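You operate a simulated robot arm through the tools that you are given. There is no shell and no other tool. Be economical: measure what you need, move in short steps, check, and stop when the job is done.

Carry out the task below with a simulated robot arm. There is one attempt and no reset: what you move stays moved.

## Task
Measure the three spacers in the caliper and sort them into the trays.
Fine: the 20 mm spacer goes in the PASS tray, the others in the REWORK tray; the caliper ends open and empty.

It is judged by the outcome, as a careful person would: the job done as asked, and still so three seconds after it is handed in. It fails if anything else is knocked over, pushed out of place, dropped, spilled or broken.

## Robot
A 6-joint arm with a two-finger parallel gripper, fixed in place. Base frame: the origin is at the foot of the arm, x ahead of it, y to its left, z up; the work surface is at about z = 620. Units: mm, rad, N and s.
With the tool pointing down near the work surface it reaches from about 140 to 600 mm from the base axis. Its first joint turns from -1.152 to 1.152 rad. Payload 2.7 kg.
The tool frame sits at the grasp point between the pads (the TCP): z along the fingers, y along the line on which they close. The tips reach 23 mm beyond it. Largest opening 94 mm; finger width 38, thickness 10; the body of the gripper, 54 by 96 mm, starts 39 mm behind the TCP.
Orientation is that of the tool frame in the base frame, as [roll, pitch, yaw] about the fixed x, y, z axes, in that order (R = Rz(yaw) Ry(pitch) Rx(roll)). With the fingers straight down and closing along the base's y, the tool's x points along the base's -x, its y along +y and its z along -z.

## Interface
- The arm moves only by the tool drive_tool. Its argument "increments" is a list of rows, each an object (a shift or turn left out is 0, a gripper value left out holds the last) with "rot": the turn, a rotation vector about the tool's x, y, z in units of 90 degrees (1.0 is 90 degrees), a list of three; "linear": the shift along the tool's x, y, z in units of 150 mm (1.0 is 150 mm), a list of three; "jaw": the finger opening in m, from 0 to 0.094. In form: [{"rot": [wx, wy, wz], "linear": [x, y, z], "jaw": jaw}, ...]. A call has 1 to 10 rows; each row is the pose to reach, as a shift and turn from the pose commanded when the call began, along the tool's axes at that moment. A call with a number of a shift or a turn outside -1 to 1 is refused whole. A row lasts 0.2 s, in which the tool goes at most 50 mm and 0.15 rad; a call with a longer step from one row to the next is refused whole, and so is a gripper value outside its range. A pose out of reach is approached as far as the arm can. The call stops where the force on the tool passes 90 N (or 10 N more than at its start, if that is more) or the arm is blocked; 0.2 s more then pass. Each finger travels about 45 mm/s and halts on what it meets, pressing with about 43 N; the grip force reading is that of the motor and also rises with nothing between the fingers. The clock runs only during rows and for 0.2 s after the last one: add rows that repeat a pose to give the fingers time. It gives the time, the measured TCP pose, the force on the tool (base axes), the opening and the grip force at its end, in the units of the frame above (readings bear some noise), with the torque about the TCP (base axes, N m) and any sound that the robot's microphone picked up.
- Cameras (640 x 400 px; columns grow to the right, rows downward): "scene" is fixed at [57.5, -426.1, 1388.9]; the picture's right is [0.89, -0.45, 0.00], its down [-0.32, -0.64, -0.70] and it looks along [0.32, 0.62, -0.71] (base axes); focal length 329 px, centre (320, 200). "wrist" rides on the gripper at [86, 16, -75] in the tool frame; the picture's right is [-0.18, 0.98, 0.00], its down [-0.58, -0.11, -0.81] and it looks along [-0.79, -0.15, 0.59] (tool axes); focal length 243 px, centre (320, 200). There is no depth. A picture from a camera that has moved, and an enlarged one, comes with that camera's place and axes in the base frame and with its lens.
- camera(camera): a new picture of that camera. No time passes.
- inspect(camera, box): a new picture of the part [left, top, right, bottom] of that camera's present view, enlarged. No time passes.
- finish_job(): hands the job in; it is judged then, once.

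Work in short steps. Places have to be worked out from the pictures, the camera data and where the tool is seen: move nearer, look again, correct. Check each grasp and each placing, and mend what went wrong. You have 120 turns and 84 pictures in all, those below and enlarged ones among them. Open the gripper and draw the arm clear of the work before you hand the job in, unless the task says otherwise; then end with one line.

The tools are called after "Request:" as name(argument=value, ...) on one line, values as JSON. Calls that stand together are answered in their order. drive_tool: Moves the arm, as the interface text tells. Its arguments: {"type":"object","properties":{"increments":{"type":"array"}},"required":["increments"]} The other tools are called the same way: camera (camera) takes a picture; inspect (camera, box) takes an enlarged picture of a part of a camera's view; finish_job () hands the job in.

At the start:

```text
time_s: 0.0
tcp_pos: [407.6, 111.9, 933.1]
tcp_rot: [3.141, 0.001, -3.14]
ft_force: [0.4, 0.9, 0.1]
moment: [0.02, 0.03, 0.02]
finger_gap: 94.0
finger_force: 0.0
```

scene: 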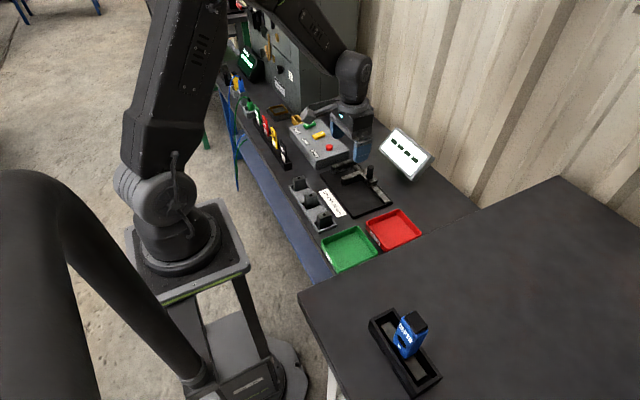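
wrist: 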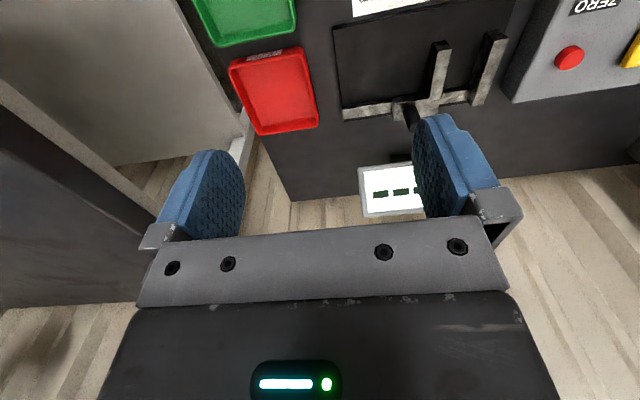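

I'll look closer at the work area: spacers, caliper, trays and display.

Request:
inspect(camera="scene", box=[270, 100, 450, 280])

Request:
inspect(camera="scene", box=[280, 160, 400, 240])

Request:
inspect(camera="scene", box=[220, 60, 360, 170])

```text
2.22 times, centred on (360, 190) of scene
camera zoom: at [57.5, -426.1, 1388.9], right [0.89, -0.45, 0.0], down [-0.32, -0.64, -0.7], along [0.32, 0.62, -0.71], focal length 730 px, centre (231, 222)
```

zoom: 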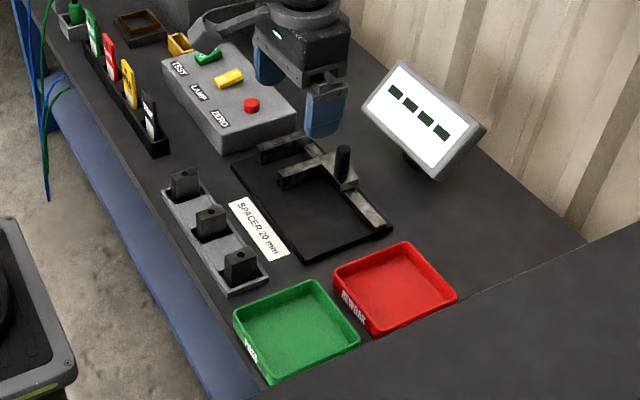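

```text
5.00 times, centred on (340, 200) of scene
camera zoom: at [57.5, -426.1, 1388.9], right [0.89, -0.45, 0.0], down [-0.32, -0.64, -0.7], along [0.32, 0.62, -0.71], focal length 1643 px, centre (220, 200)
```

zoom: 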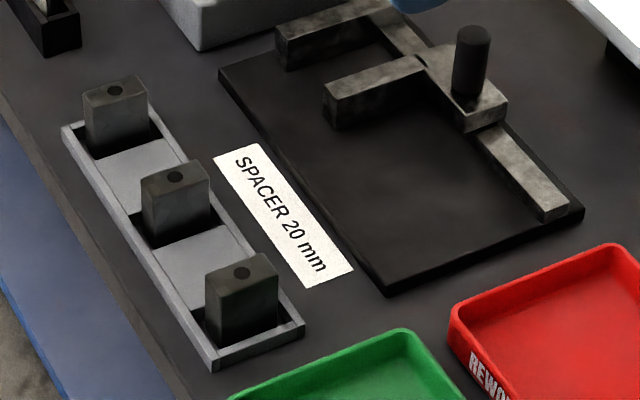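

```text
3.64 times, centred on (290, 115) of scene
camera zoom: at [57.5, -426.1, 1388.9], right [0.89, -0.45, 0.0], down [-0.32, -0.64, -0.7], along [0.32, 0.62, -0.71], focal length 1195 px, centre (429, 509)
```

zoom: 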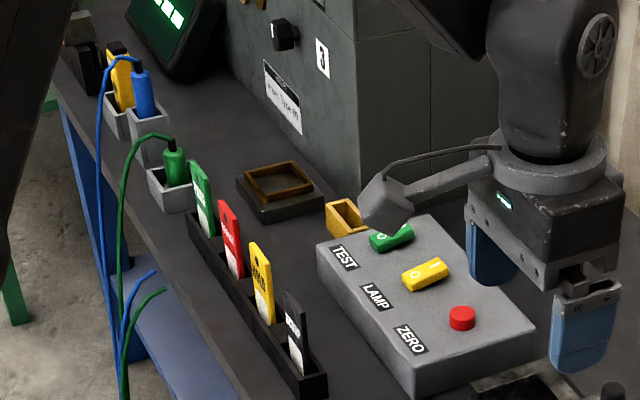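

The spacers sit in a rack at x≈370 (y≈150, 241, 334), and the caliper slider post is near (585, 235). I'll move the wrist in for a closer view.

Request:
drive_tool(increments=[{"linear": [0.09, 0.2, 0.17]}, {"linear": [0.18, 0.4, 0.34]}, {"linear": [0.27, 0.6, 0.51]}, {"linear": [0.36, 0.8, 0.68]}, {"linear": [0.45, 1.0, 0.85]}, {"linear": [0.45, 1.0, 0.85]}])

Request:
camera(camera="wrist")

Request:
inspect(camera="scene", box=[290, 140, 410, 220])

```text
time_s: 1.4
tcp_pos: [339.9, 261.1, 805.0]
tcp_rot: [-3.14, 0.001, -3.141]
ft_force: [-0.1, -0.6, -0.3]
moment: [0.0, 0.01, 0.01]
finger_gap: 93.9
finger_force: 0.0
```

```text
78 pictures are left
camera wrist: at [252.5, 277.5, 880.3], right [0.18, 0.98, 0.0], down [0.58, -0.11, 0.81], along [0.79, -0.15, -0.59], focal length 243 px, centre (320, 200)
```

wrist: 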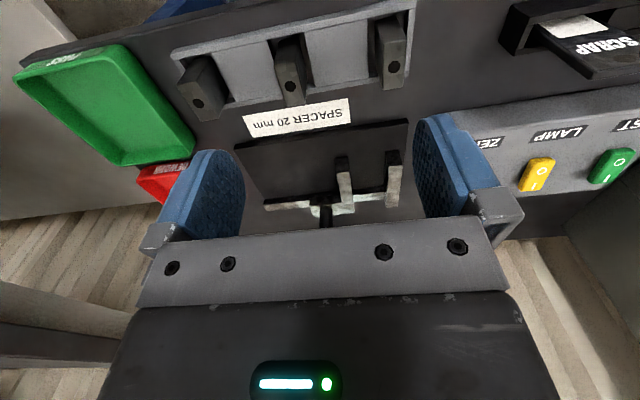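

```text
5.00 times, centred on (350, 180) of scene
camera zoom: at [57.5, -426.1, 1388.9], right [0.89, -0.45, 0.0], down [-0.32, -0.64, -0.7], along [0.32, 0.62, -0.71], focal length 1643 px, centre (170, 300)
```

zoom: 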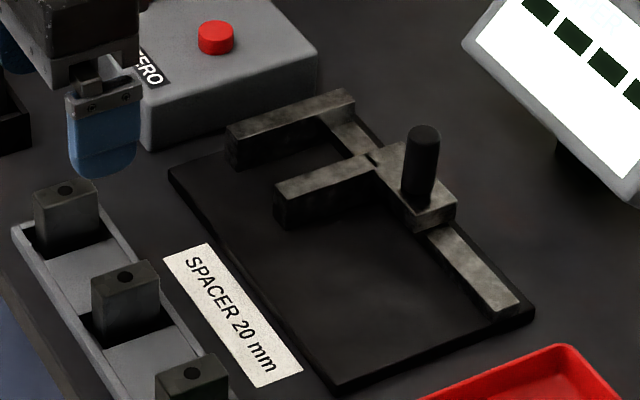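

Request:
inspect(camera="wrist", box=[160, 0, 430, 140])

Request:
inspect(camera="wrist", box=[230, 110, 430, 240])

```text
2.37 times, centred on (295, 70) of wrist
camera zoom: at [252.5, 277.5, 880.3], right [0.18, 0.98, 0.0], down [0.58, -0.11, 0.81], along [0.79, -0.15, -0.59], focal length 575 px, centre (379, 508)
```

zoom: 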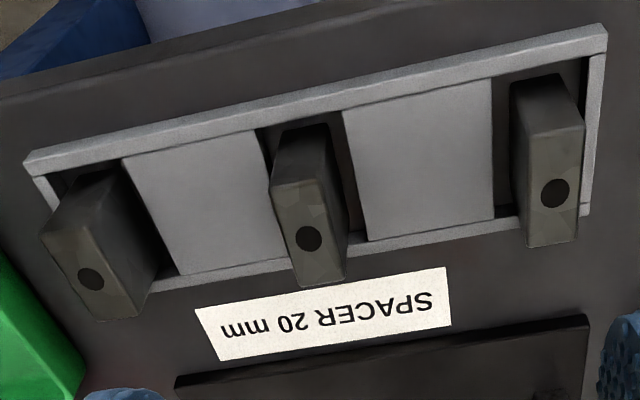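

```text
3.08 times, centred on (330, 175) of wrist
camera zoom: at [252.5, 277.5, 880.3], right [0.18, 0.98, 0.0], down [0.58, -0.11, 0.81], along [0.79, -0.15, -0.59], focal length 746 px, centre (289, 277)
```

zoom: 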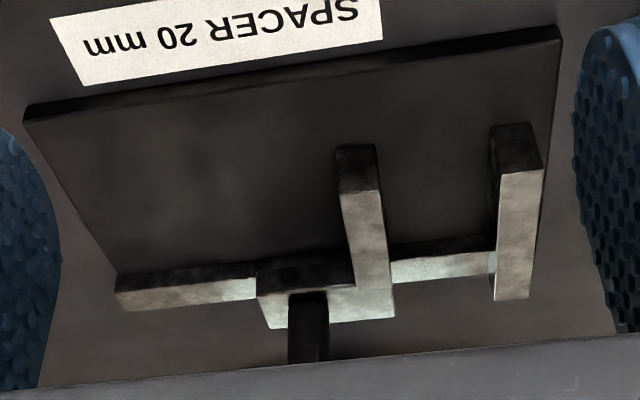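

Next, a low close view of the rack's near spacer to determine heights and sizes.

Request:
drive_tool(increments=[{"linear": [0.07, -0.16, 0.19]}, {"linear": [0.14, -0.32, 0.39]}, {"linear": [0.21, -0.48, 0.58]}, {"linear": [0.28, -0.647, 0.75]}, {"linear": [0.28, -0.647, 0.75]}])

Request:
camera(camera="wrist")

```text
time_s: 2.6
tcp_pos: [299.7, 165.8, 694.0]
tcp_rot: [3.139, 0.001, 3.14]
ft_force: [-0.1, 0.6, 0.2]
moment: [0.01, 0.01, -0.02]
finger_gap: 94.2
finger_force: 0.1
```

```text
74 pictures are left
camera wrist: at [212.6, 182.3, 769.2], right [0.18, 0.98, 0.0], down [0.58, -0.11, 0.81], along [0.79, -0.15, -0.59], focal length 243 px, centre (320, 200)
```

wrist: 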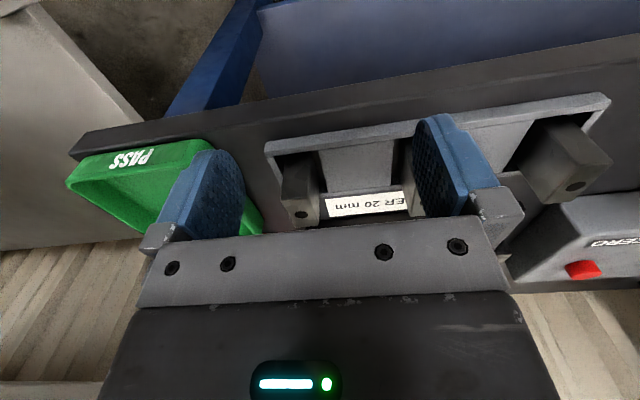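

Two-view triangulation puts the spacers at x≈360, y≈139/230/320 with tops at z≈670, and the caliper jaws' tops at z≈658 with the post near (579, 228). I'll go above the post and check reach.

Request:
drive_tool(increments=[{"linear": [0, 0, -0.3]}, {"linear": [0, 0.05, -0.6]}, {"linear": [-0.25, 0.2, -0.7]}, {"linear": [-0.5, 0.3, -0.7]}, {"linear": [-0.75, 0.4, -0.7]}, {"linear": [-1.0, 0.4, -0.7]}, {"linear": [-1.0, 0.4, -0.7]}])

Request:
drive_tool(increments=[{"linear": [-0.25, 0, 0]}, {"linear": [-0.5, 0.0, 0.1]}, {"linear": [-0.6, 0.0, 0.2]}, {"linear": [-0.6, 0.0, 0.2]}])

Request:
camera(camera="wrist")

Request:
inspect(camera="scene", box=[290, 140, 410, 220])

```text
time_s: 4.2
tcp_pos: [450.0, 226.2, 799.8]
tcp_rot: [3.142, 0.0, -3.141]
ft_force: [0.7, -1.0, -0.4]
moment: [0.0, 0.04, -0.02]
finger_gap: 93.9
finger_force: 0.1
```

```text
time_s: 5.2
tcp_pos: [539.3, 225.7, 769.9]
tcp_rot: [-3.141, 0.0, 3.141]
ft_force: [0.3, 0.4, -1.0]
moment: [0.0, 0.02, 0.01]
finger_gap: 94.0
finger_force: 0.1
```

```text
73 pictures are left
camera wrist: at [453.4, 241.5, 845.2], right [0.18, 0.98, 0.0], down [0.58, -0.11, 0.81], along [0.79, -0.15, -0.59], focal length 243 px, centre (320, 200)
```

wrist: 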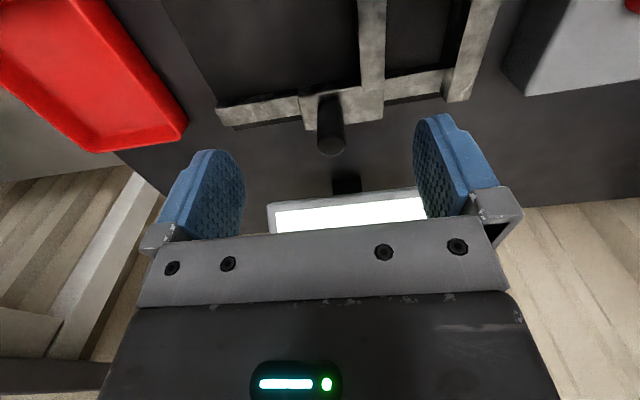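

```text
5.00 times, centred on (350, 180) of scene
camera zoom: at [57.5, -426.1, 1388.9], right [0.89, -0.45, 0.0], down [-0.32, -0.64, -0.7], along [0.32, 0.62, -0.71], focal length 1643 px, centre (170, 300)
```

zoom: 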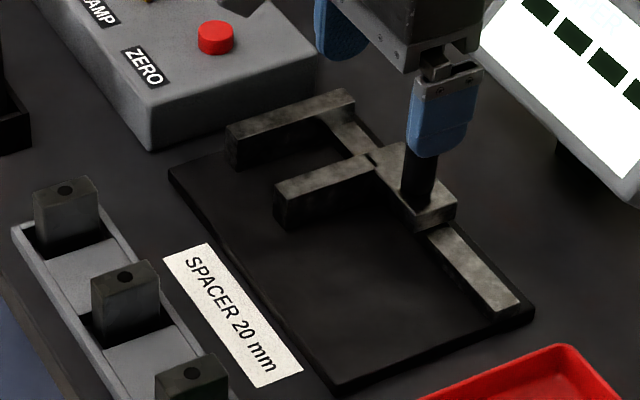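

Post top triangulates to (576, 227, ~702). I'll narrow the fingers to 45 mm and descend around the post without gripping.

Request:
drive_tool(increments=[{"linear": [0, 0, 0], "jaw": 0.045}, {"linear": [-0.1, 0.0, 0], "jaw": 0.045}, {"linear": [-0.17, 0.01, 0]}, {"linear": [-0.17, 0.01, 0.2]}, {"linear": [-0.17, 0.01, 0.42]}, {"linear": [-0.17, 0.01, 0.42]}])

Request:
camera(camera="wrist")

```text
time_s: 6.6
tcp_pos: [565.4, 226.9, 707.0]
tcp_rot: [3.14, -0.001, -3.141]
ft_force: [-0.3, 0.5, -0.2]
moment: [0.03, 0.0, -0.01]
finger_gap: 45.3
finger_force: 0.0
```

```text
71 pictures are left
camera wrist: at [479.3, 243.8, 782.6], right [0.18, 0.98, 0.0], down [0.58, -0.11, 0.81], along [0.79, -0.15, -0.59], focal length 243 px, centre (320, 200)
```

wrist: 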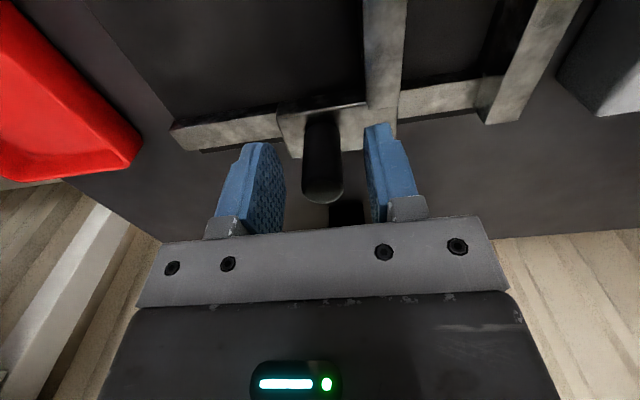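

The post is well between the fingers. I'll lower 12 mm, then push in +y gently to close the empty caliper and check zero.

Request:
drive_tool(increments=[{"linear": [0, 0, 0.08]}, {"linear": [0, 0.07, 0.08]}, {"linear": [0, 0.14, 0.08]}, {"linear": [0, 0.2, 0.08]}, {"linear": [0, 0.25, 0.08]}, {"linear": [0, 0.3, 0.08]}, {"linear": [0, 0.3, 0.08]}])

Request:
camera(camera="wrist")

Request:
inspect(camera="scene", box=[320, 110, 440, 190])

```text
time_s: 8.2
tcp_pos: [557.1, 266.7, 695.1]
tcp_rot: [3.14, 0.0, 3.141]
ft_force: [-0.1, 0.5, 0.2]
moment: [-0.02, -0.01, -0.01]
finger_gap: 44.8
finger_force: 0.1
out of reach, approached as far as the arm can: row 4, 5, 6, 7
```

```text
70 pictures are left
camera wrist: at [470.9, 283.9, 771.2], right [0.18, 0.98, 0.0], down [0.58, -0.11, 0.81], along [0.79, -0.15, -0.59], focal length 243 px, centre (320, 200)
```

wrist: 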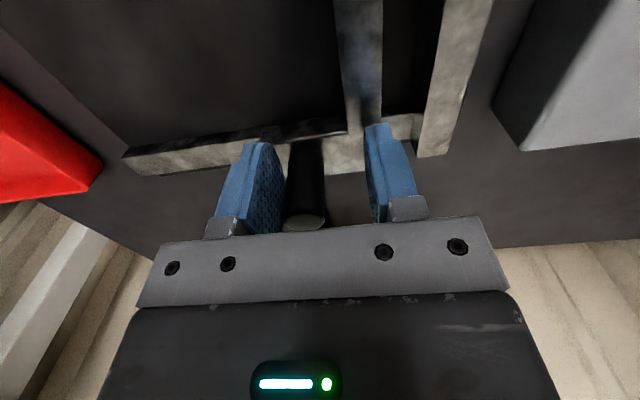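

```text
5.00 times, centred on (380, 150) of scene
camera zoom: at [57.5, -426.1, 1388.9], right [0.89, -0.45, 0.0], down [-0.32, -0.64, -0.7], along [0.32, 0.62, -0.71], focal length 1643 px, centre (20, 450)
```

zoom: 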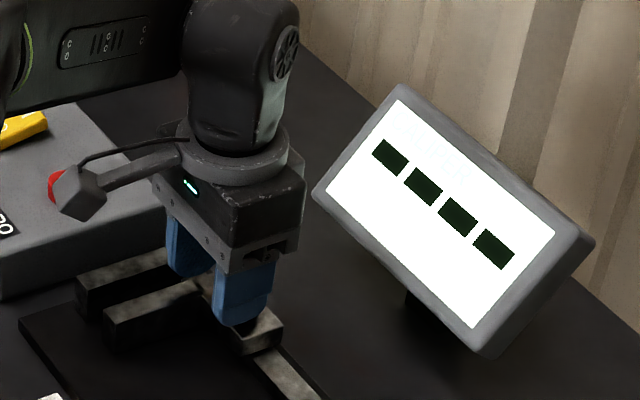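

Zero push works but reach is limiting at radius ~617. I'll tilt the tool outward by 0.3 rad to extend reach, keeping the TCP in place.

Request:
drive_tool(increments=[{"rot": [0, -0.08, 0], "linear": [0, -0.04, 0]}, {"rot": [0, -0.16, 0], "linear": [0, -0.04, 0]}, {"rot": [0, -0.2, 0], "linear": [0, -0.04, 0]}, {"rot": [0, -0.2, 0], "linear": [0, -0.04, 0]}])

Request:
camera(camera="wrist")

```text
time_s: 9.2
tcp_pos: [557.1, 262.4, 696.8]
tcp_rot: [-3.142, 0.315, -3.141]
ft_force: [-0.2, 0.0, 0.1]
moment: [0.03, 0.01, 0.0]
finger_gap: 45.0
finger_force: 0.1
```

```text
68 pictures are left
camera wrist: at [452.2, 277.7, 741.1], right [0.17, 0.98, 0.06], down [0.3, -0.11, 0.95], along [0.94, -0.15, -0.32], focal length 243 px, centre (320, 200)
```

wrist: 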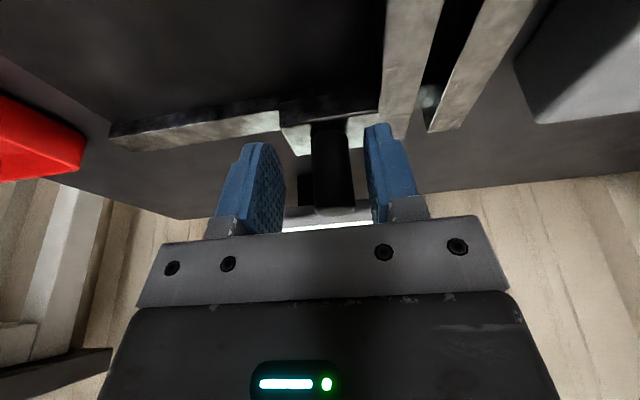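

Request:
inspect(camera="scene", box=[310, 120, 430, 200])

Request:
inspect(camera="wrist", box=[240, 0, 540, 240])

```text
5.00 times, centred on (370, 160) of scene
camera zoom: at [57.5, -426.1, 1388.9], right [0.89, -0.45, 0.0], down [-0.32, -0.64, -0.7], along [0.32, 0.62, -0.71], focal length 1643 px, centre (70, 400)
```

zoom: 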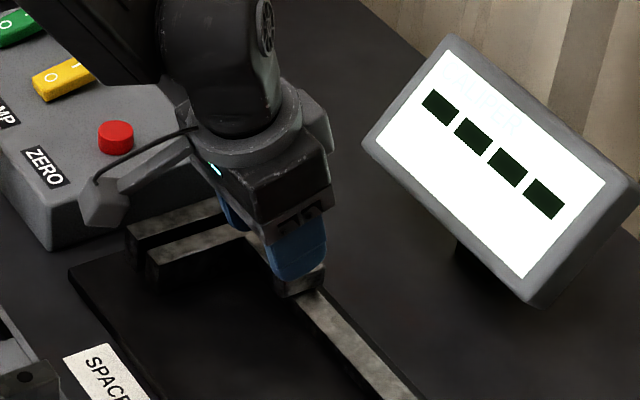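

```text
1.67 times, centred on (390, 120) of wrist
camera zoom: at [452.2, 277.7, 741.1], right [0.17, 0.98, 0.06], down [0.3, -0.11, 0.95], along [0.94, -0.15, -0.32], focal length 404 px, centre (203, 333)
```

zoom: 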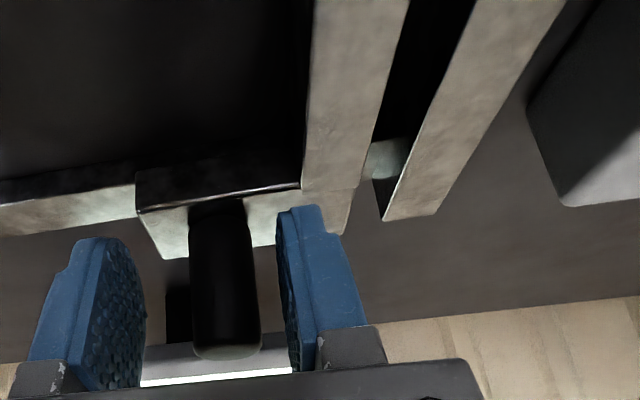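

The slider glides freely (low friction). I'll grip the post lightly and then push the rest of the way to empty-closed.

Request:
drive_tool(increments=[{"jaw": 0.02}, {"jaw": 0.01}, {"jaw": 0.01}, {"linear": [0, 0.03, 0]}, {"linear": [0, 0.06, 0]}, {"linear": [0, 0.09, 0]}, {"linear": [0, 0.12, 0]}, {"linear": [0, 0.12, 0]}])

Request:
camera(camera="wrist")

Request:
inspect(camera="scene", box=[310, 120, 430, 200])

```text
time_s: 11.0
tcp_pos: [557.0, 276.4, 696.2]
tcp_rot: [3.141, 0.314, 3.136]
ft_force: [1.6, -17.9, 11.2]
moment: [0.45, -1.12, -0.26]
finger_gap: 21.8
finger_force: 44.8
```

```text
65 pictures are left
camera wrist: at [452.3, 294.1, 741.0], right [0.18, 0.98, 0.06], down [0.3, -0.11, 0.95], along [0.94, -0.15, -0.32], focal length 243 px, centre (320, 200)
```

wrist: 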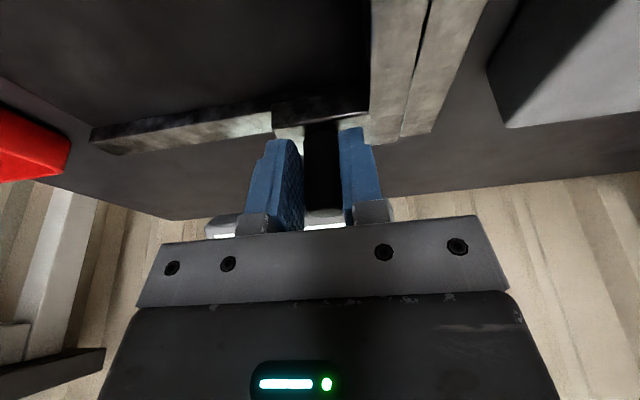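

```text
5.00 times, centred on (370, 160) of scene
camera zoom: at [57.2, -426.6, 1388.8], right [0.89, -0.45, 0.0], down [-0.32, -0.64, -0.7], along [0.32, 0.62, -0.71], focal length 1643 px, centre (70, 400)
```

zoom: 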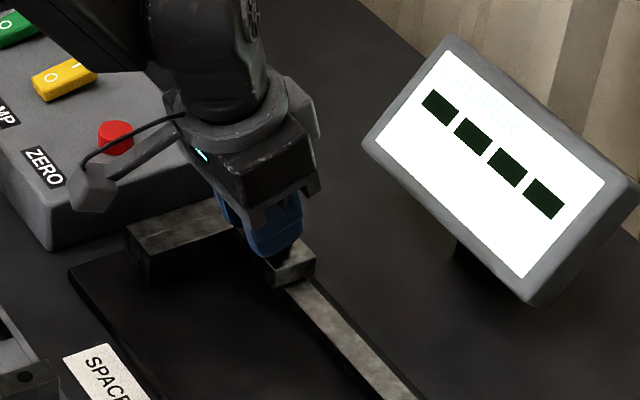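

Empty-closed gives post y=276.4 (zero reference) with the display still "----". I'll slide it open to a ~57 mm gap, pause, release and look.

Request:
drive_tool(increments=[{"linear": [0, 0.0, 0]}, {"linear": [0, -0.08, 0]}, {"linear": [0, -0.16, 0]}, {"linear": [0, -0.23, 0]}, {"linear": [0, -0.28, 0]}, {"linear": [0, -0.3, 0]}, {"linear": [0, -0.3, 0]}, {"linear": [0, -0.3, 0], "jaw": 0.03}, {"linear": [0, -0.3, 0], "jaw": 0.045}, {"linear": [0, -0.3, 0], "jaw": 0.045}])

Request:
drive_tool(increments=[{"linear": [0, 0, -0.15]}, {"linear": [0, 0, -0.45], "rot": [0, 0.08, 0]}, {"linear": [0, 0, -0.6], "rot": [0, 0.16, 0]}, {"linear": [0, 0, -0.7], "rot": [0, 0.2, 0]}, {"linear": [0, 0, -0.7], "rot": [0, 0.2, 0]}])

Request:
camera(camera="wrist")

Request:
camera(camera="scene")

```text
time_s: 13.2
tcp_pos: [557.1, 233.7, 694.7]
tcp_rot: [-3.141, 0.314, -3.141]
ft_force: [0.8, 0.0, -0.3]
moment: [0.0, -0.02, 0.0]
finger_gap: 44.8
finger_force: 0.1
```

```text
time_s: 14.4
tcp_pos: [525.3, 233.7, 794.0]
tcp_rot: [3.141, -0.003, -3.139]
ft_force: [-0.3, 0.4, -0.8]
moment: [0.0, -0.01, 0.0]
finger_gap: 45.5
finger_force: 0.0
```

```text
63 pictures are left
camera wrist: at [438.1, 250.6, 870.5], right [0.18, 0.98, 0.0], down [0.58, -0.11, 0.81], along [0.79, -0.15, -0.59], focal length 243 px, centre (320, 200)
```

wrist: 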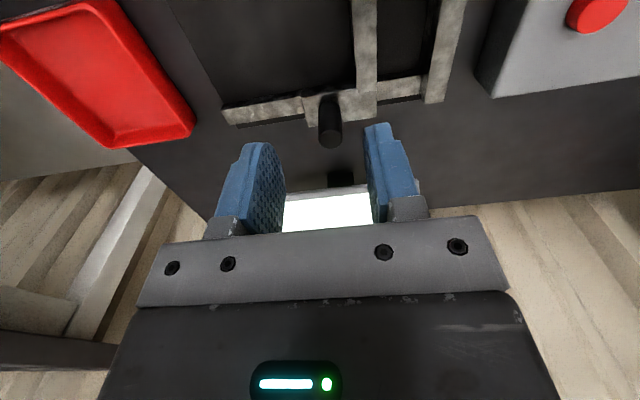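

```text
62 pictures are left
```

scene: 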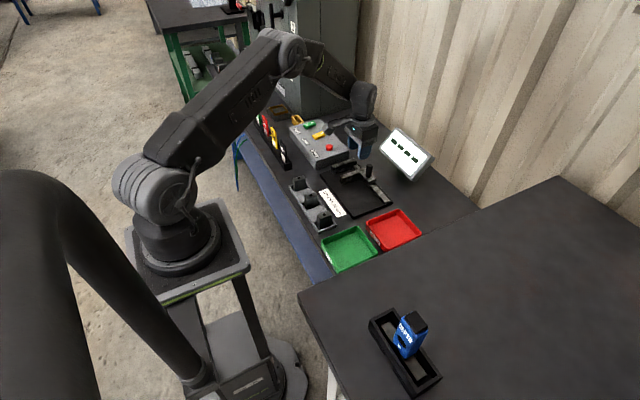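

The caliper is open about 43 mm; I want more room for fingers. I'll re-grip the post, open it another 18 mm.

Request:
drive_tool(increments=[{"linear": [-0.27, 0, 0.1]}, {"linear": [-0.27, 0, 0.4]}, {"linear": [-0.27, 0, 0.65]}, {"linear": [-0.27, 0, 0.66], "jaw": 0.02}, {"linear": [-0.27, 0, 0.66], "jaw": 0.01}, {"linear": [-0.27, 0, 0.66], "jaw": 0.01}, {"linear": [-0.27, -0.06, 0.66]}, {"linear": [-0.27, -0.11, 0.66]}, {"linear": [-0.27, -0.13, 0.66]}, {"linear": [-0.27, -0.13, 0.66]}])

Request:
drive_tool(increments=[{"jaw": 0.03}, {"jaw": 0.06}, {"linear": [0, 0, -0.3]}, {"linear": [0, 0, -0.6]}, {"linear": [0.2, 0, -0.7]}, {"linear": [0.2, 0, -0.7]}])

Request:
camera(camera="wrist")

```text
time_s: 16.6
tcp_pos: [564.9, 226.9, 696.8]
tcp_rot: [3.129, 0.01, -3.13]
ft_force: [21.4, 65.1, -18.9]
moment: [-0.76, 0.73, 0.45]
finger_gap: 22.1
finger_force: 44.9
```

```text
time_s: 18.0
tcp_pos: [535.7, 214.4, 799.9]
tcp_rot: [-3.141, 0.0, -3.141]
ft_force: [0.1, 0.5, -0.3]
moment: [0.03, -0.01, 0.03]
finger_gap: 60.2
finger_force: 0.0
```

```text
61 pictures are left
camera wrist: at [448.8, 230.7, 874.6], right [0.18, 0.98, 0.0], down [0.58, -0.11, 0.81], along [0.79, -0.15, -0.59], focal length 243 px, centre (320, 200)
```

wrist: 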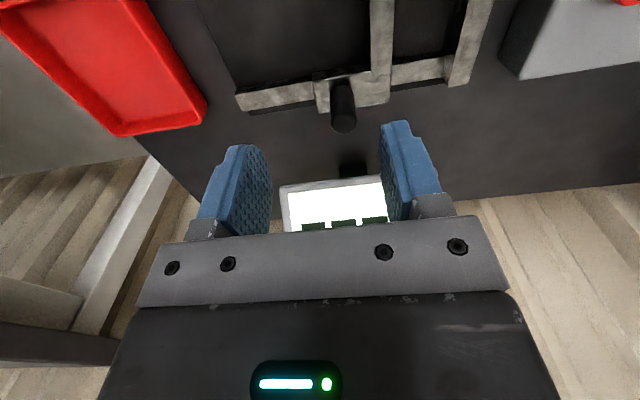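

The 65 N shows the slider's open stop at post y≈227 (gap ~49.5), so it was already nearly fully open. Now go above the near spacer (y≈139).

Request:
drive_tool(increments=[{"linear": [0.25, -0.12, 0], "jaw": 0.05}, {"linear": [0.5, -0.25, 0]}, {"linear": [0.75, -0.38, 0]}, {"linear": [1.0, -0.5, 0]}, {"linear": [1.0, -0.5, 0]}])

Request:
drive_tool(increments=[{"linear": [0.22, 0, 0.1]}, {"linear": [0.22, 0, 0.35]}, {"linear": [0.22, 0, 0.5]}, {"linear": [0.22, 0, 0.5]}])

Request:
camera(camera="wrist")

Request:
inspect(camera="scene", box=[280, 160, 400, 240])

```text
time_s: 19.2
tcp_pos: [384.2, 140.1, 801.6]
tcp_rot: [-3.141, 0.0, 3.141]
ft_force: [0.3, -1.1, 0.0]
moment: [0.02, -0.02, 0.01]
finger_gap: 50.1
finger_force: 0.0
```

```text
time_s: 20.2
tcp_pos: [353.6, 139.9, 725.9]
tcp_rot: [-3.14, 0.001, -3.14]
ft_force: [0.3, -0.2, 0.1]
moment: [-0.01, 0.01, -0.02]
finger_gap: 50.0
finger_force: 0.0
```

```text
60 pictures are left
camera wrist: at [267.2, 156.3, 801.6], right [0.18, 0.98, 0.0], down [0.58, -0.11, 0.81], along [0.79, -0.15, -0.59], focal length 243 px, centre (320, 200)
```

wrist: 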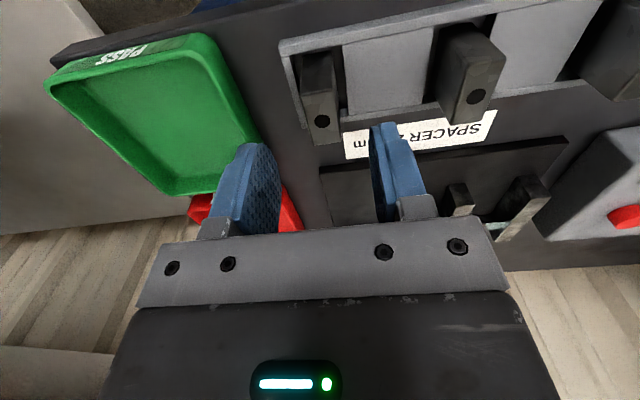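

```text
5.00 times, centred on (340, 200) of scene
camera zoom: at [57.5, -426.1, 1388.9], right [0.89, -0.45, 0.0], down [-0.32, -0.64, -0.7], along [0.32, 0.62, -0.71], focal length 1643 px, centre (220, 200)
```

zoom: 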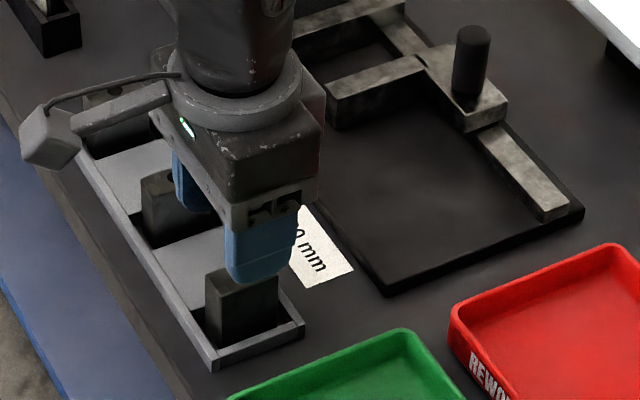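

Hole ray confirms the spacer at (360, 140). Descend 50 mm and grip the top ~17 mm.

Request:
drive_tool(increments=[{"linear": [0, 0, 0.15]}, {"linear": [0, 0, 0.33]}, {"linear": [0, 0, 0.33], "jaw": 0.03}, {"linear": [0, 0, 0.33], "jaw": 0.01}, {"linear": [0, 0, 0.33], "jaw": 0.01}, {"linear": [0, 0, 0.33], "jaw": 0.01}])

Request:
drive_tool(increments=[{"linear": [0, 0, -0.1]}, {"linear": [0, 0, -0.3]}, {"linear": [0, 0, -0.6]}, {"linear": [0, 0, -0.6]}])

Request:
camera(camera="wrist")

Request:
inspect(camera="scene", box=[280, 130, 400, 210])

```text
time_s: 21.6
tcp_pos: [352.4, 138.5, 678.4]
tcp_rot: [-3.141, 0.001, -3.142]
ft_force: [0.5, -0.5, -0.2]
moment: [0.0, -0.02, 0.03]
finger_gap: 20.7
finger_force: 42.9
```

```text
time_s: 22.6
tcp_pos: [353.7, 137.8, 765.8]
tcp_rot: [3.141, 0.001, -3.141]
ft_force: [-0.7, -0.1, -3.2]
moment: [0.01, -0.01, 0.01]
finger_gap: 20.4
finger_force: 42.5
```

```text
58 pictures are left
camera wrist: at [267.1, 155.2, 842.1], right [0.18, 0.98, 0.0], down [0.58, -0.11, 0.81], along [0.79, -0.15, -0.59], focal length 243 px, centre (320, 200)
```

wrist: 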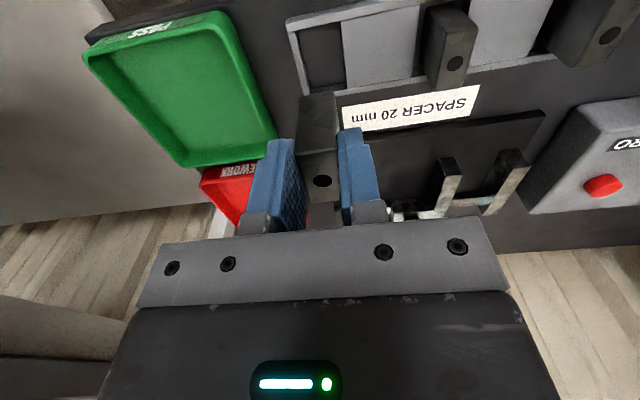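

```text
5.00 times, centred on (340, 170) of scene
camera zoom: at [57.5, -426.1, 1388.9], right [0.89, -0.45, 0.0], down [-0.32, -0.64, -0.7], along [0.32, 0.62, -0.71], focal length 1643 px, centre (220, 350)
```

zoom: 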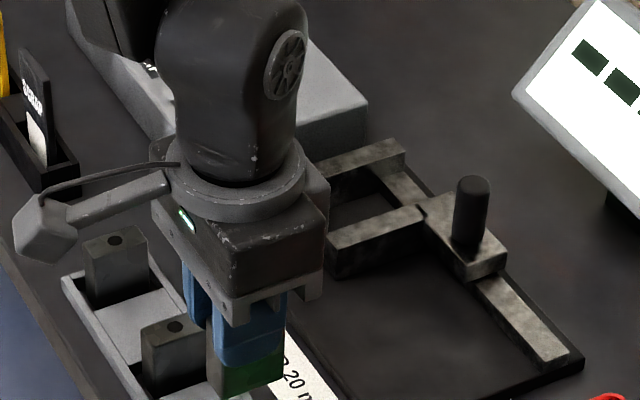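

Spacer held (gap ≈20.5). Carry it above the caliper gap near (508, 298).

Request:
drive_tool(increments=[{"linear": [-0.2, 0.2, -0.05]}, {"linear": [-0.4, 0.4, -0.05]}, {"linear": [-0.6, 0.6, -0.05]}, {"linear": [-0.8, 0.8, -0.05]}, {"linear": [-0.95, 1.0, -0.05]}, {"linear": [-0.95, 1.0, -0.05]}])

Request:
camera(camera="wrist")

Request:
inspect(camera="scene", box=[300, 120, 420, 200])

```text
time_s: 24.0
tcp_pos: [495.2, 289.6, 774.8]
tcp_rot: [-3.139, -0.002, -3.141]
ft_force: [-1.3, 0.4, -2.7]
moment: [0.01, 0.01, -0.01]
finger_gap: 20.5
finger_force: 43.0
```

```text
56 pictures are left
camera wrist: at [408.6, 307.2, 850.4], right [0.18, 0.98, 0.0], down [0.58, -0.11, 0.81], along [0.79, -0.15, -0.59], focal length 243 px, centre (320, 200)
```

wrist: 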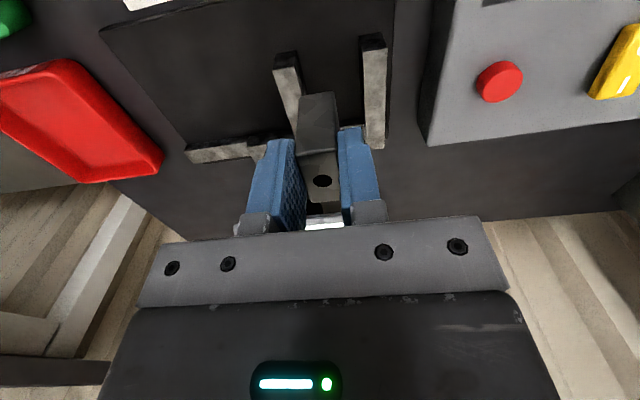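

```text
5.00 times, centred on (360, 160) of scene
camera zoom: at [57.5, -426.1, 1388.9], right [0.89, -0.45, 0.0], down [-0.32, -0.64, -0.7], along [0.32, 0.62, -0.71], focal length 1643 px, centre (120, 400)
```

zoom: 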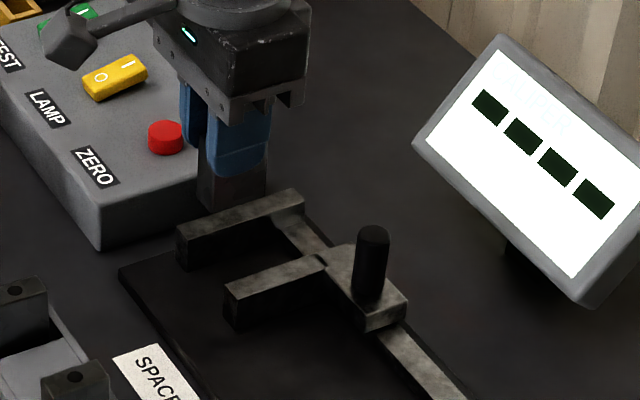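

Request:
inspect(camera="wrist", box=[180, 20, 420, 180])

```text
2.50 times, centred on (300, 100) of wrist
camera zoom: at [408.6, 307.2, 850.4], right [0.18, 0.98, 0.0], down [0.58, -0.11, 0.81], along [0.79, -0.15, -0.59], focal length 606 px, centre (370, 450)
```

zoom: 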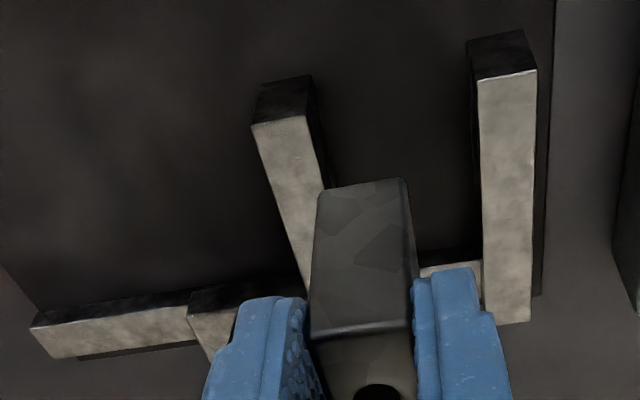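

Fixed jaw inner corner at (492, 323, 658), moving jaw inner at y≈271, plate ≈627; the spacer bottom is ~55 mm below the TCP. I'll centre at y=298 and lower to just above the plate.

Request:
drive_tool(increments=[{"linear": [0, 0.053, 0]}, {"linear": [0, 0.053, 0.2]}, {"linear": [0, 0.053, 0.4]}, {"linear": [0, 0.053, 0.55]}, {"linear": [0, 0.053, 0.58]}, {"linear": [0, 0.053, 0.58]}])

Request:
inspect(camera="scene", box=[300, 120, 420, 200])

Request:
inspect(camera="wrist", box=[180, 20, 480, 240])

```text
time_s: 25.4
tcp_pos: [495.5, 298.1, 689.5]
tcp_rot: [3.139, 0.003, -3.141]
ft_force: [-7.0, -3.5, 22.7]
moment: [-0.22, 0.74, 0.05]
finger_gap: 20.5
finger_force: 42.8
```

```text
5.00 times, centred on (360, 160) of scene
camera zoom: at [57.0, -426.4, 1388.9], right [0.89, -0.45, 0.0], down [-0.32, -0.64, -0.7], along [0.32, 0.62, -0.71], focal length 1643 px, centre (120, 400)
```

zoom: 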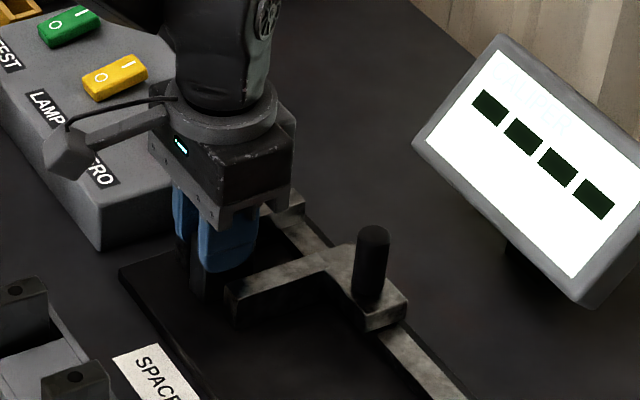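

```text
1.82 times, centred on (330, 130) of wrist
camera zoom: at [409.5, 314.3, 764.8], right [0.18, 0.98, 0.0], down [0.58, -0.11, 0.81], along [0.79, -0.15, -0.59], focal length 441 px, centre (302, 327)
```

zoom: 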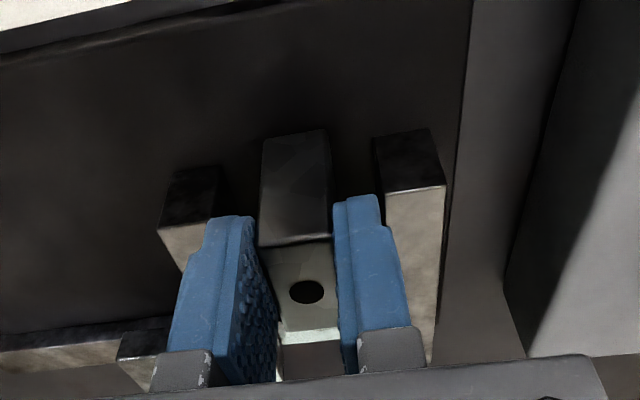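

Contact at TCP z≈689 — the spacer is on the plate and finger tips are above the jaw tops. Ease up slightly, release, and rise.

Request:
drive_tool(increments=[{"linear": [0, 0, -0.012]}, {"linear": [0, 0, -0.012], "jaw": 0.026}, {"linear": [0, 0, -0.012], "jaw": 0.032}, {"linear": [0, 0, -0.012], "jaw": 0.034}, {"linear": [0, 0, -0.1]}, {"linear": [0, 0, -0.35]}, {"linear": [0, 0, -0.65]}, {"linear": [0, 0, -0.65]}])

Request:
camera(camera="wrist")

Request:
inspect(camera="scene", box=[300, 120, 420, 200])

```text
time_s: 27.2
tcp_pos: [494.4, 298.1, 788.3]
tcp_rot: [3.141, 0.0, 3.14]
ft_force: [0.1, -1.1, -0.5]
moment: [0.0, 0.0, -0.01]
finger_gap: 34.1
finger_force: 0.1
```

```text
51 pictures are left
camera wrist: at [408.8, 314.2, 862.0], right [0.18, 0.98, 0.0], down [0.58, -0.11, 0.81], along [0.79, -0.15, -0.59], focal length 243 px, centre (320, 200)
```

wrist: 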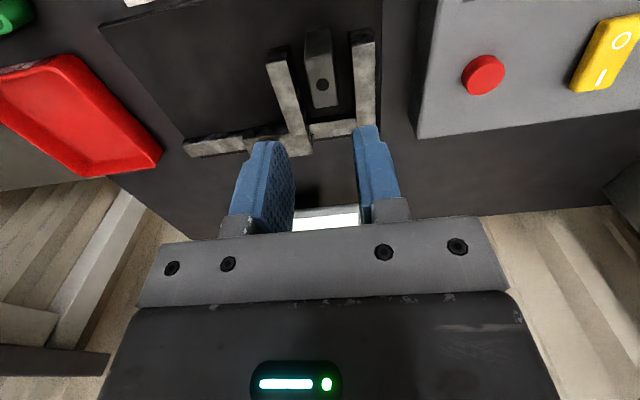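

```text
5.00 times, centred on (360, 160) of scene
camera zoom: at [57.5, -426.1, 1388.9], right [0.89, -0.45, 0.0], down [-0.32, -0.64, -0.7], along [0.32, 0.62, -0.71], focal length 1643 px, centre (120, 400)
```

zoom: 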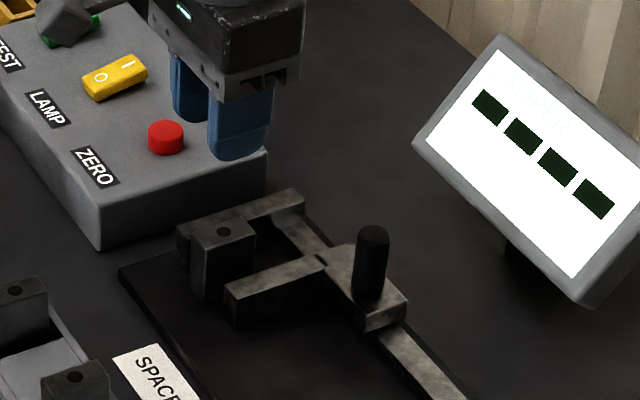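

Spacer stands nicely between the jaws. Now back to the post with a tilted tool, to grip and slide it closed.

Request:
drive_tool(increments=[{"linear": [-0.1, -0.12, 0], "rot": [0, -0.07, 0], "jaw": 0.045}, {"linear": [-0.2, -0.24, 0], "rot": [0, -0.14, 0]}, {"linear": [-0.32, -0.36, 0], "rot": [0, -0.2, 0]}, {"linear": [-0.42, -0.473, 0], "rot": [0, -0.2, 0]}, {"linear": [-0.42, -0.473, 0], "rot": [0, -0.2, 0]}])

Request:
drive_tool(increments=[{"linear": [0.08, 0, 0.25]}, {"linear": [0.14, 0, 0.43]}, {"linear": [0.19, 0, 0.583]}, {"linear": [0.19, 0, 0.583], "jaw": 0.02}, {"linear": [0.19, 0, 0.583], "jaw": 0.01}, {"linear": [0.19, 0, 0.583], "jaw": 0.01}])

Request:
camera(camera="wrist")

```text
time_s: 28.4
tcp_pos: [557.0, 226.9, 785.6]
tcp_rot: [3.141, 0.314, 3.141]
ft_force: [-0.5, 0.8, 0.0]
moment: [0.0, -0.02, 0.01]
finger_gap: 44.7
finger_force: 0.1
```

```text
time_s: 29.8
tcp_pos: [557.6, 226.6, 692.8]
tcp_rot: [3.14, 0.316, -3.138]
ft_force: [3.4, 12.7, -8.3]
moment: [-0.48, -0.75, 0.15]
finger_gap: 21.7
finger_force: 44.7
```

```text
49 pictures are left
camera wrist: at [451.1, 243.1, 737.4], right [0.17, 0.98, 0.06], down [0.3, -0.11, 0.95], along [0.94, -0.15, -0.32], focal length 243 px, centre (320, 200)
```

wrist: 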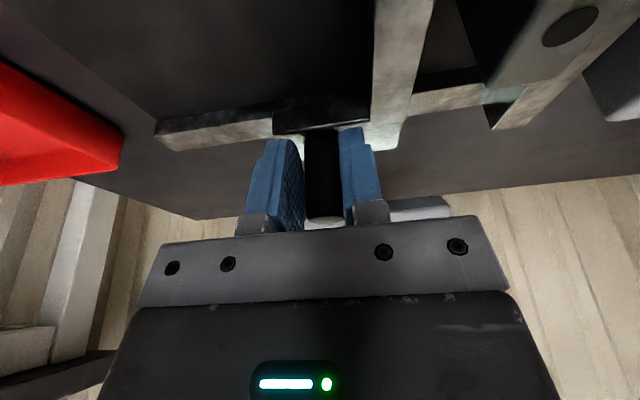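

Post gripped. Slide +y slowly ~29 mm to close on the spacer.

Request:
drive_tool(increments=[{"linear": [0, 0.04, 0]}, {"linear": [0, 0.08, 0]}, {"linear": [0, 0.12, 0]}, {"linear": [0, 0.15, 0]}, {"linear": [0, 0.175, 0]}, {"linear": [0, 0.195, 0]}, {"linear": [0, 0.205, 0]}, {"linear": [0, 0.205, 0]}])

Request:
camera(camera="wrist")

Request:
inspect(camera="scene", box=[300, 120, 440, 210])

```text
time_s: 31.6
tcp_pos: [556.7, 256.4, 692.0]
tcp_rot: [-3.14, 0.308, 3.139]
ft_force: [-27.1, -13.8, 10.0]
moment: [0.68, 0.3, -0.26]
finger_gap: 21.5
finger_force: 44.5
```

```text
48 pictures are left
camera wrist: at [451.6, 273.1, 738.1], right [0.18, 0.98, 0.05], down [0.31, -0.11, 0.95], along [0.93, -0.15, -0.32], focal length 243 px, centre (320, 200)
```

wrist: 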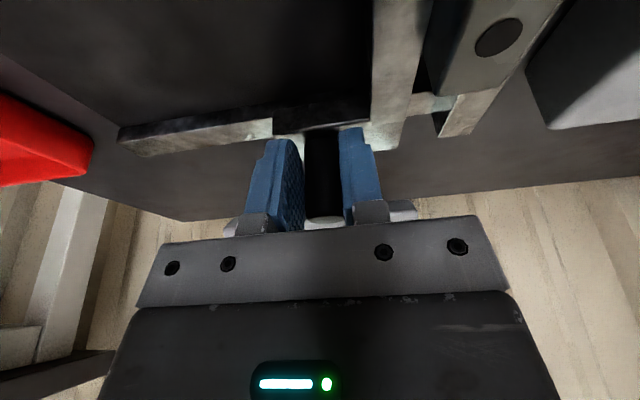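

```text
4.44 times, centred on (370, 165) of scene
camera zoom: at [56.8, -426.5, 1388.9], right [0.89, -0.45, 0.0], down [-0.32, -0.64, -0.7], along [0.32, 0.62, -0.71], focal length 1460 px, centre (98, 356)
```

zoom: 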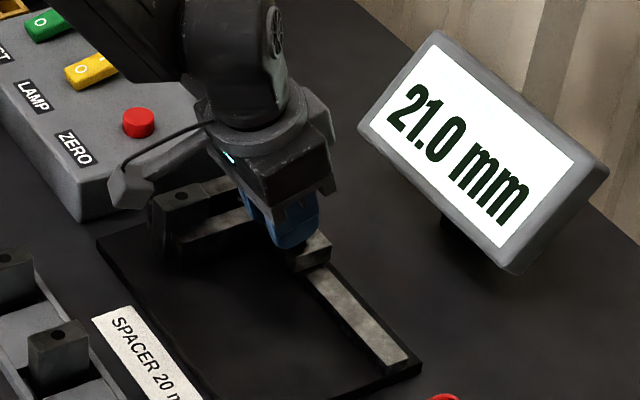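

The display reads 21.0 mm. My own post-displacement gives ~20.0 and the gripper ~20.5, so I'll press slightly more to check the seating.

Request:
drive_tool(increments=[{"linear": [0, 0.01, 0]}, {"linear": [0, 0.02, 0]}, {"linear": [0, 0.02, 0]}])

Request:
inspect(camera="scene", box=[300, 120, 440, 210])

Request:
inspect(camera="wrist", box=[330, 0, 580, 150])

```text
time_s: 32.4
tcp_pos: [557.0, 256.0, 692.6]
tcp_rot: [-3.134, 0.307, 3.136]
ft_force: [-32.8, -37.0, 26.9]
moment: [0.65, -1.06, -1.02]
finger_gap: 21.7
finger_force: 45.0
```

```text
4.44 times, centred on (370, 165) of scene
camera zoom: at [56.3, -427.0, 1388.7], right [0.89, -0.45, 0.0], down [-0.32, -0.64, -0.7], along [0.32, 0.62, -0.71], focal length 1460 px, centre (98, 356)
```

zoom: 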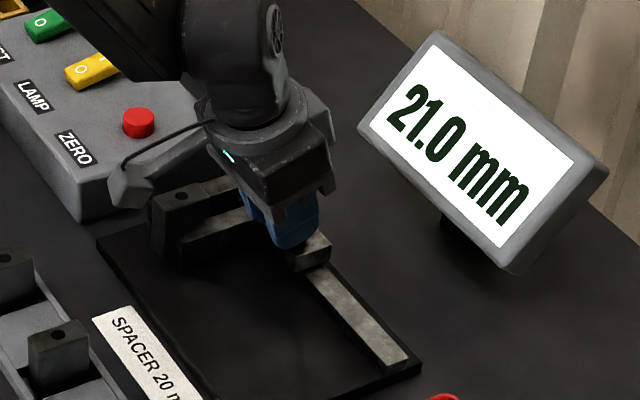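

```text
2.56 times, centred on (455, 75) of wrist
camera zoom: at [452.0, 273.9, 738.2], right [0.18, 0.98, 0.05], down [0.31, -0.1, 0.94], along [0.93, -0.16, -0.32], focal length 621 px, centre (-26, 520)
```

zoom: 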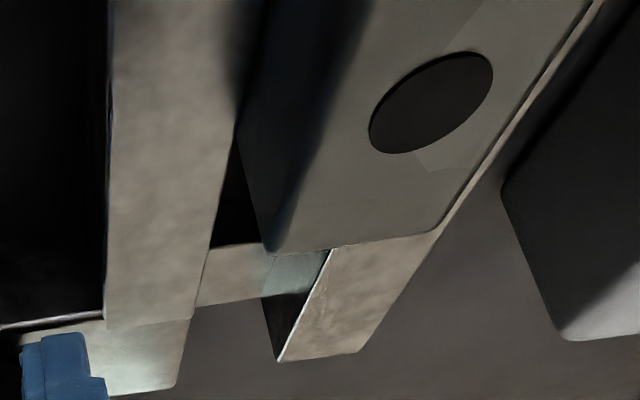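

Stable at 21.0. Open the caliper again, release the post and rise.

Request:
drive_tool(increments=[{"linear": [0, -0.02, 0]}, {"linear": [0, -0.06, 0]}, {"linear": [0, -0.11, 0]}, {"linear": [0, -0.16, 0]}, {"linear": [0, -0.2, 0]}, {"linear": [0, -0.218, 0]}, {"linear": [0, -0.218, 0]}, {"linear": [0, -0.218, 0], "jaw": 0.03}, {"linear": [0, -0.218, 0], "jaw": 0.045}, {"linear": [0, -0.218, 0], "jaw": 0.045}])

Request:
drive_tool(increments=[{"linear": [0, 0, -0.15]}, {"linear": [0, 0, -0.4], "rot": [0, 0.08, 0]}, {"linear": [0, 0, -0.6], "rot": [0, 0.16, 0]}, {"linear": [0.1, 0, -0.65], "rot": [0, 0.2, 0]}, {"linear": [0.1, 0, -0.65], "rot": [0, 0.2, 0]}])

Request:
camera(camera="wrist")

```text
time_s: 34.6
tcp_pos: [558.0, 226.7, 692.8]
tcp_rot: [3.141, 0.314, -3.141]
ft_force: [0.2, 0.5, -0.4]
moment: [0.0, -0.01, 0.01]
finger_gap: 45.1
finger_force: 0.1
```

```text
time_s: 35.8
tcp_pos: [513.8, 226.1, 781.6]
tcp_rot: [3.141, -0.002, 3.141]
ft_force: [0.6, 0.0, 0.4]
moment: [0.04, 0.04, 0.0]
finger_gap: 45.0
finger_force: 0.0
```

```text
44 pictures are left
camera wrist: at [427.7, 243.2, 857.7], right [0.18, 0.98, 0.0], down [0.58, -0.11, 0.81], along [0.79, -0.15, -0.59], focal length 243 px, centre (320, 200)
```

wrist: 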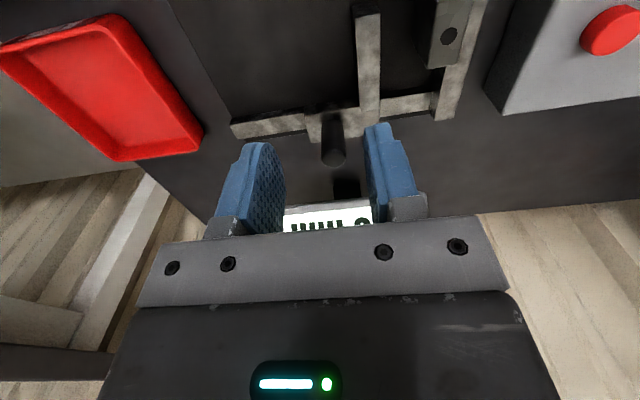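

The spacer is against the fixed jaw at about (504, 312.5); the ZERO button top is only z≈664 so no conflict. Move over and pick it up.

Request:
drive_tool(increments=[{"linear": [0.06, 0.3, 0], "jaw": 0.036}, {"linear": [0.11, 0.578, 0]}, {"linear": [0.11, 0.578, 0.25]}, {"linear": [0.11, 0.578, 0.5]}, {"linear": [0.11, 0.578, 0.61]}, {"linear": [0.11, 0.578, 0.61]}])

Request:
camera(camera="wrist")

```text
time_s: 37.2
tcp_pos: [497.2, 314.7, 691.7]
tcp_rot: [-3.141, 0.0, 3.141]
ft_force: [0.4, 0.4, -0.2]
moment: [0.02, 0.02, 0.0]
finger_gap: 36.1
finger_force: 0.1
```

```text
43 pictures are left
camera wrist: at [410.7, 331.1, 766.6], right [0.18, 0.98, 0.0], down [0.58, -0.11, 0.81], along [0.79, -0.15, -0.59], focal length 243 px, centre (320, 200)
```

wrist: 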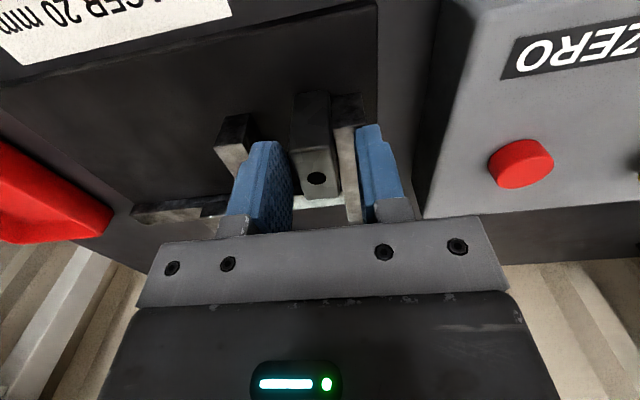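

Shift −3 mm in y to centre, grip, then lift.

Request:
drive_tool(increments=[{"linear": [0, -0.02, 0]}, {"linear": [0, -0.02, 0.0], "jaw": 0.02}, {"linear": [0, -0.02, 0.0], "jaw": 0.01}, {"linear": [0, -0.02, 0.0], "jaw": 0.01}, {"linear": [0, -0.02, -0.1]}, {"linear": [0, -0.02, -0.4]}, {"linear": [0, -0.02, -0.7]}, {"linear": [0, -0.02, -0.7]}])

Request:
camera(camera="wrist")

```text
time_s: 39.0
tcp_pos: [494.9, 311.8, 795.0]
tcp_rot: [3.141, 0.0, -3.141]
ft_force: [0.3, 1.2, -4.5]
moment: [0.0, 0.04, 0.01]
finger_gap: 20.1
finger_force: 43.4
```

```text
42 pictures are left
camera wrist: at [408.5, 329.3, 870.6], right [0.18, 0.98, 0.0], down [0.58, -0.11, 0.81], along [0.79, -0.15, -0.59], focal length 243 px, centre (320, 200)
```

wrist: 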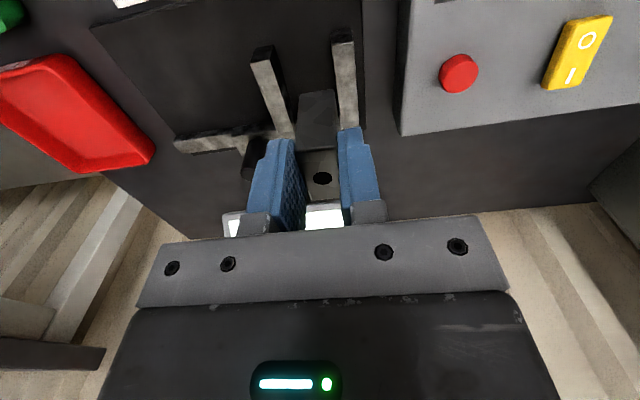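

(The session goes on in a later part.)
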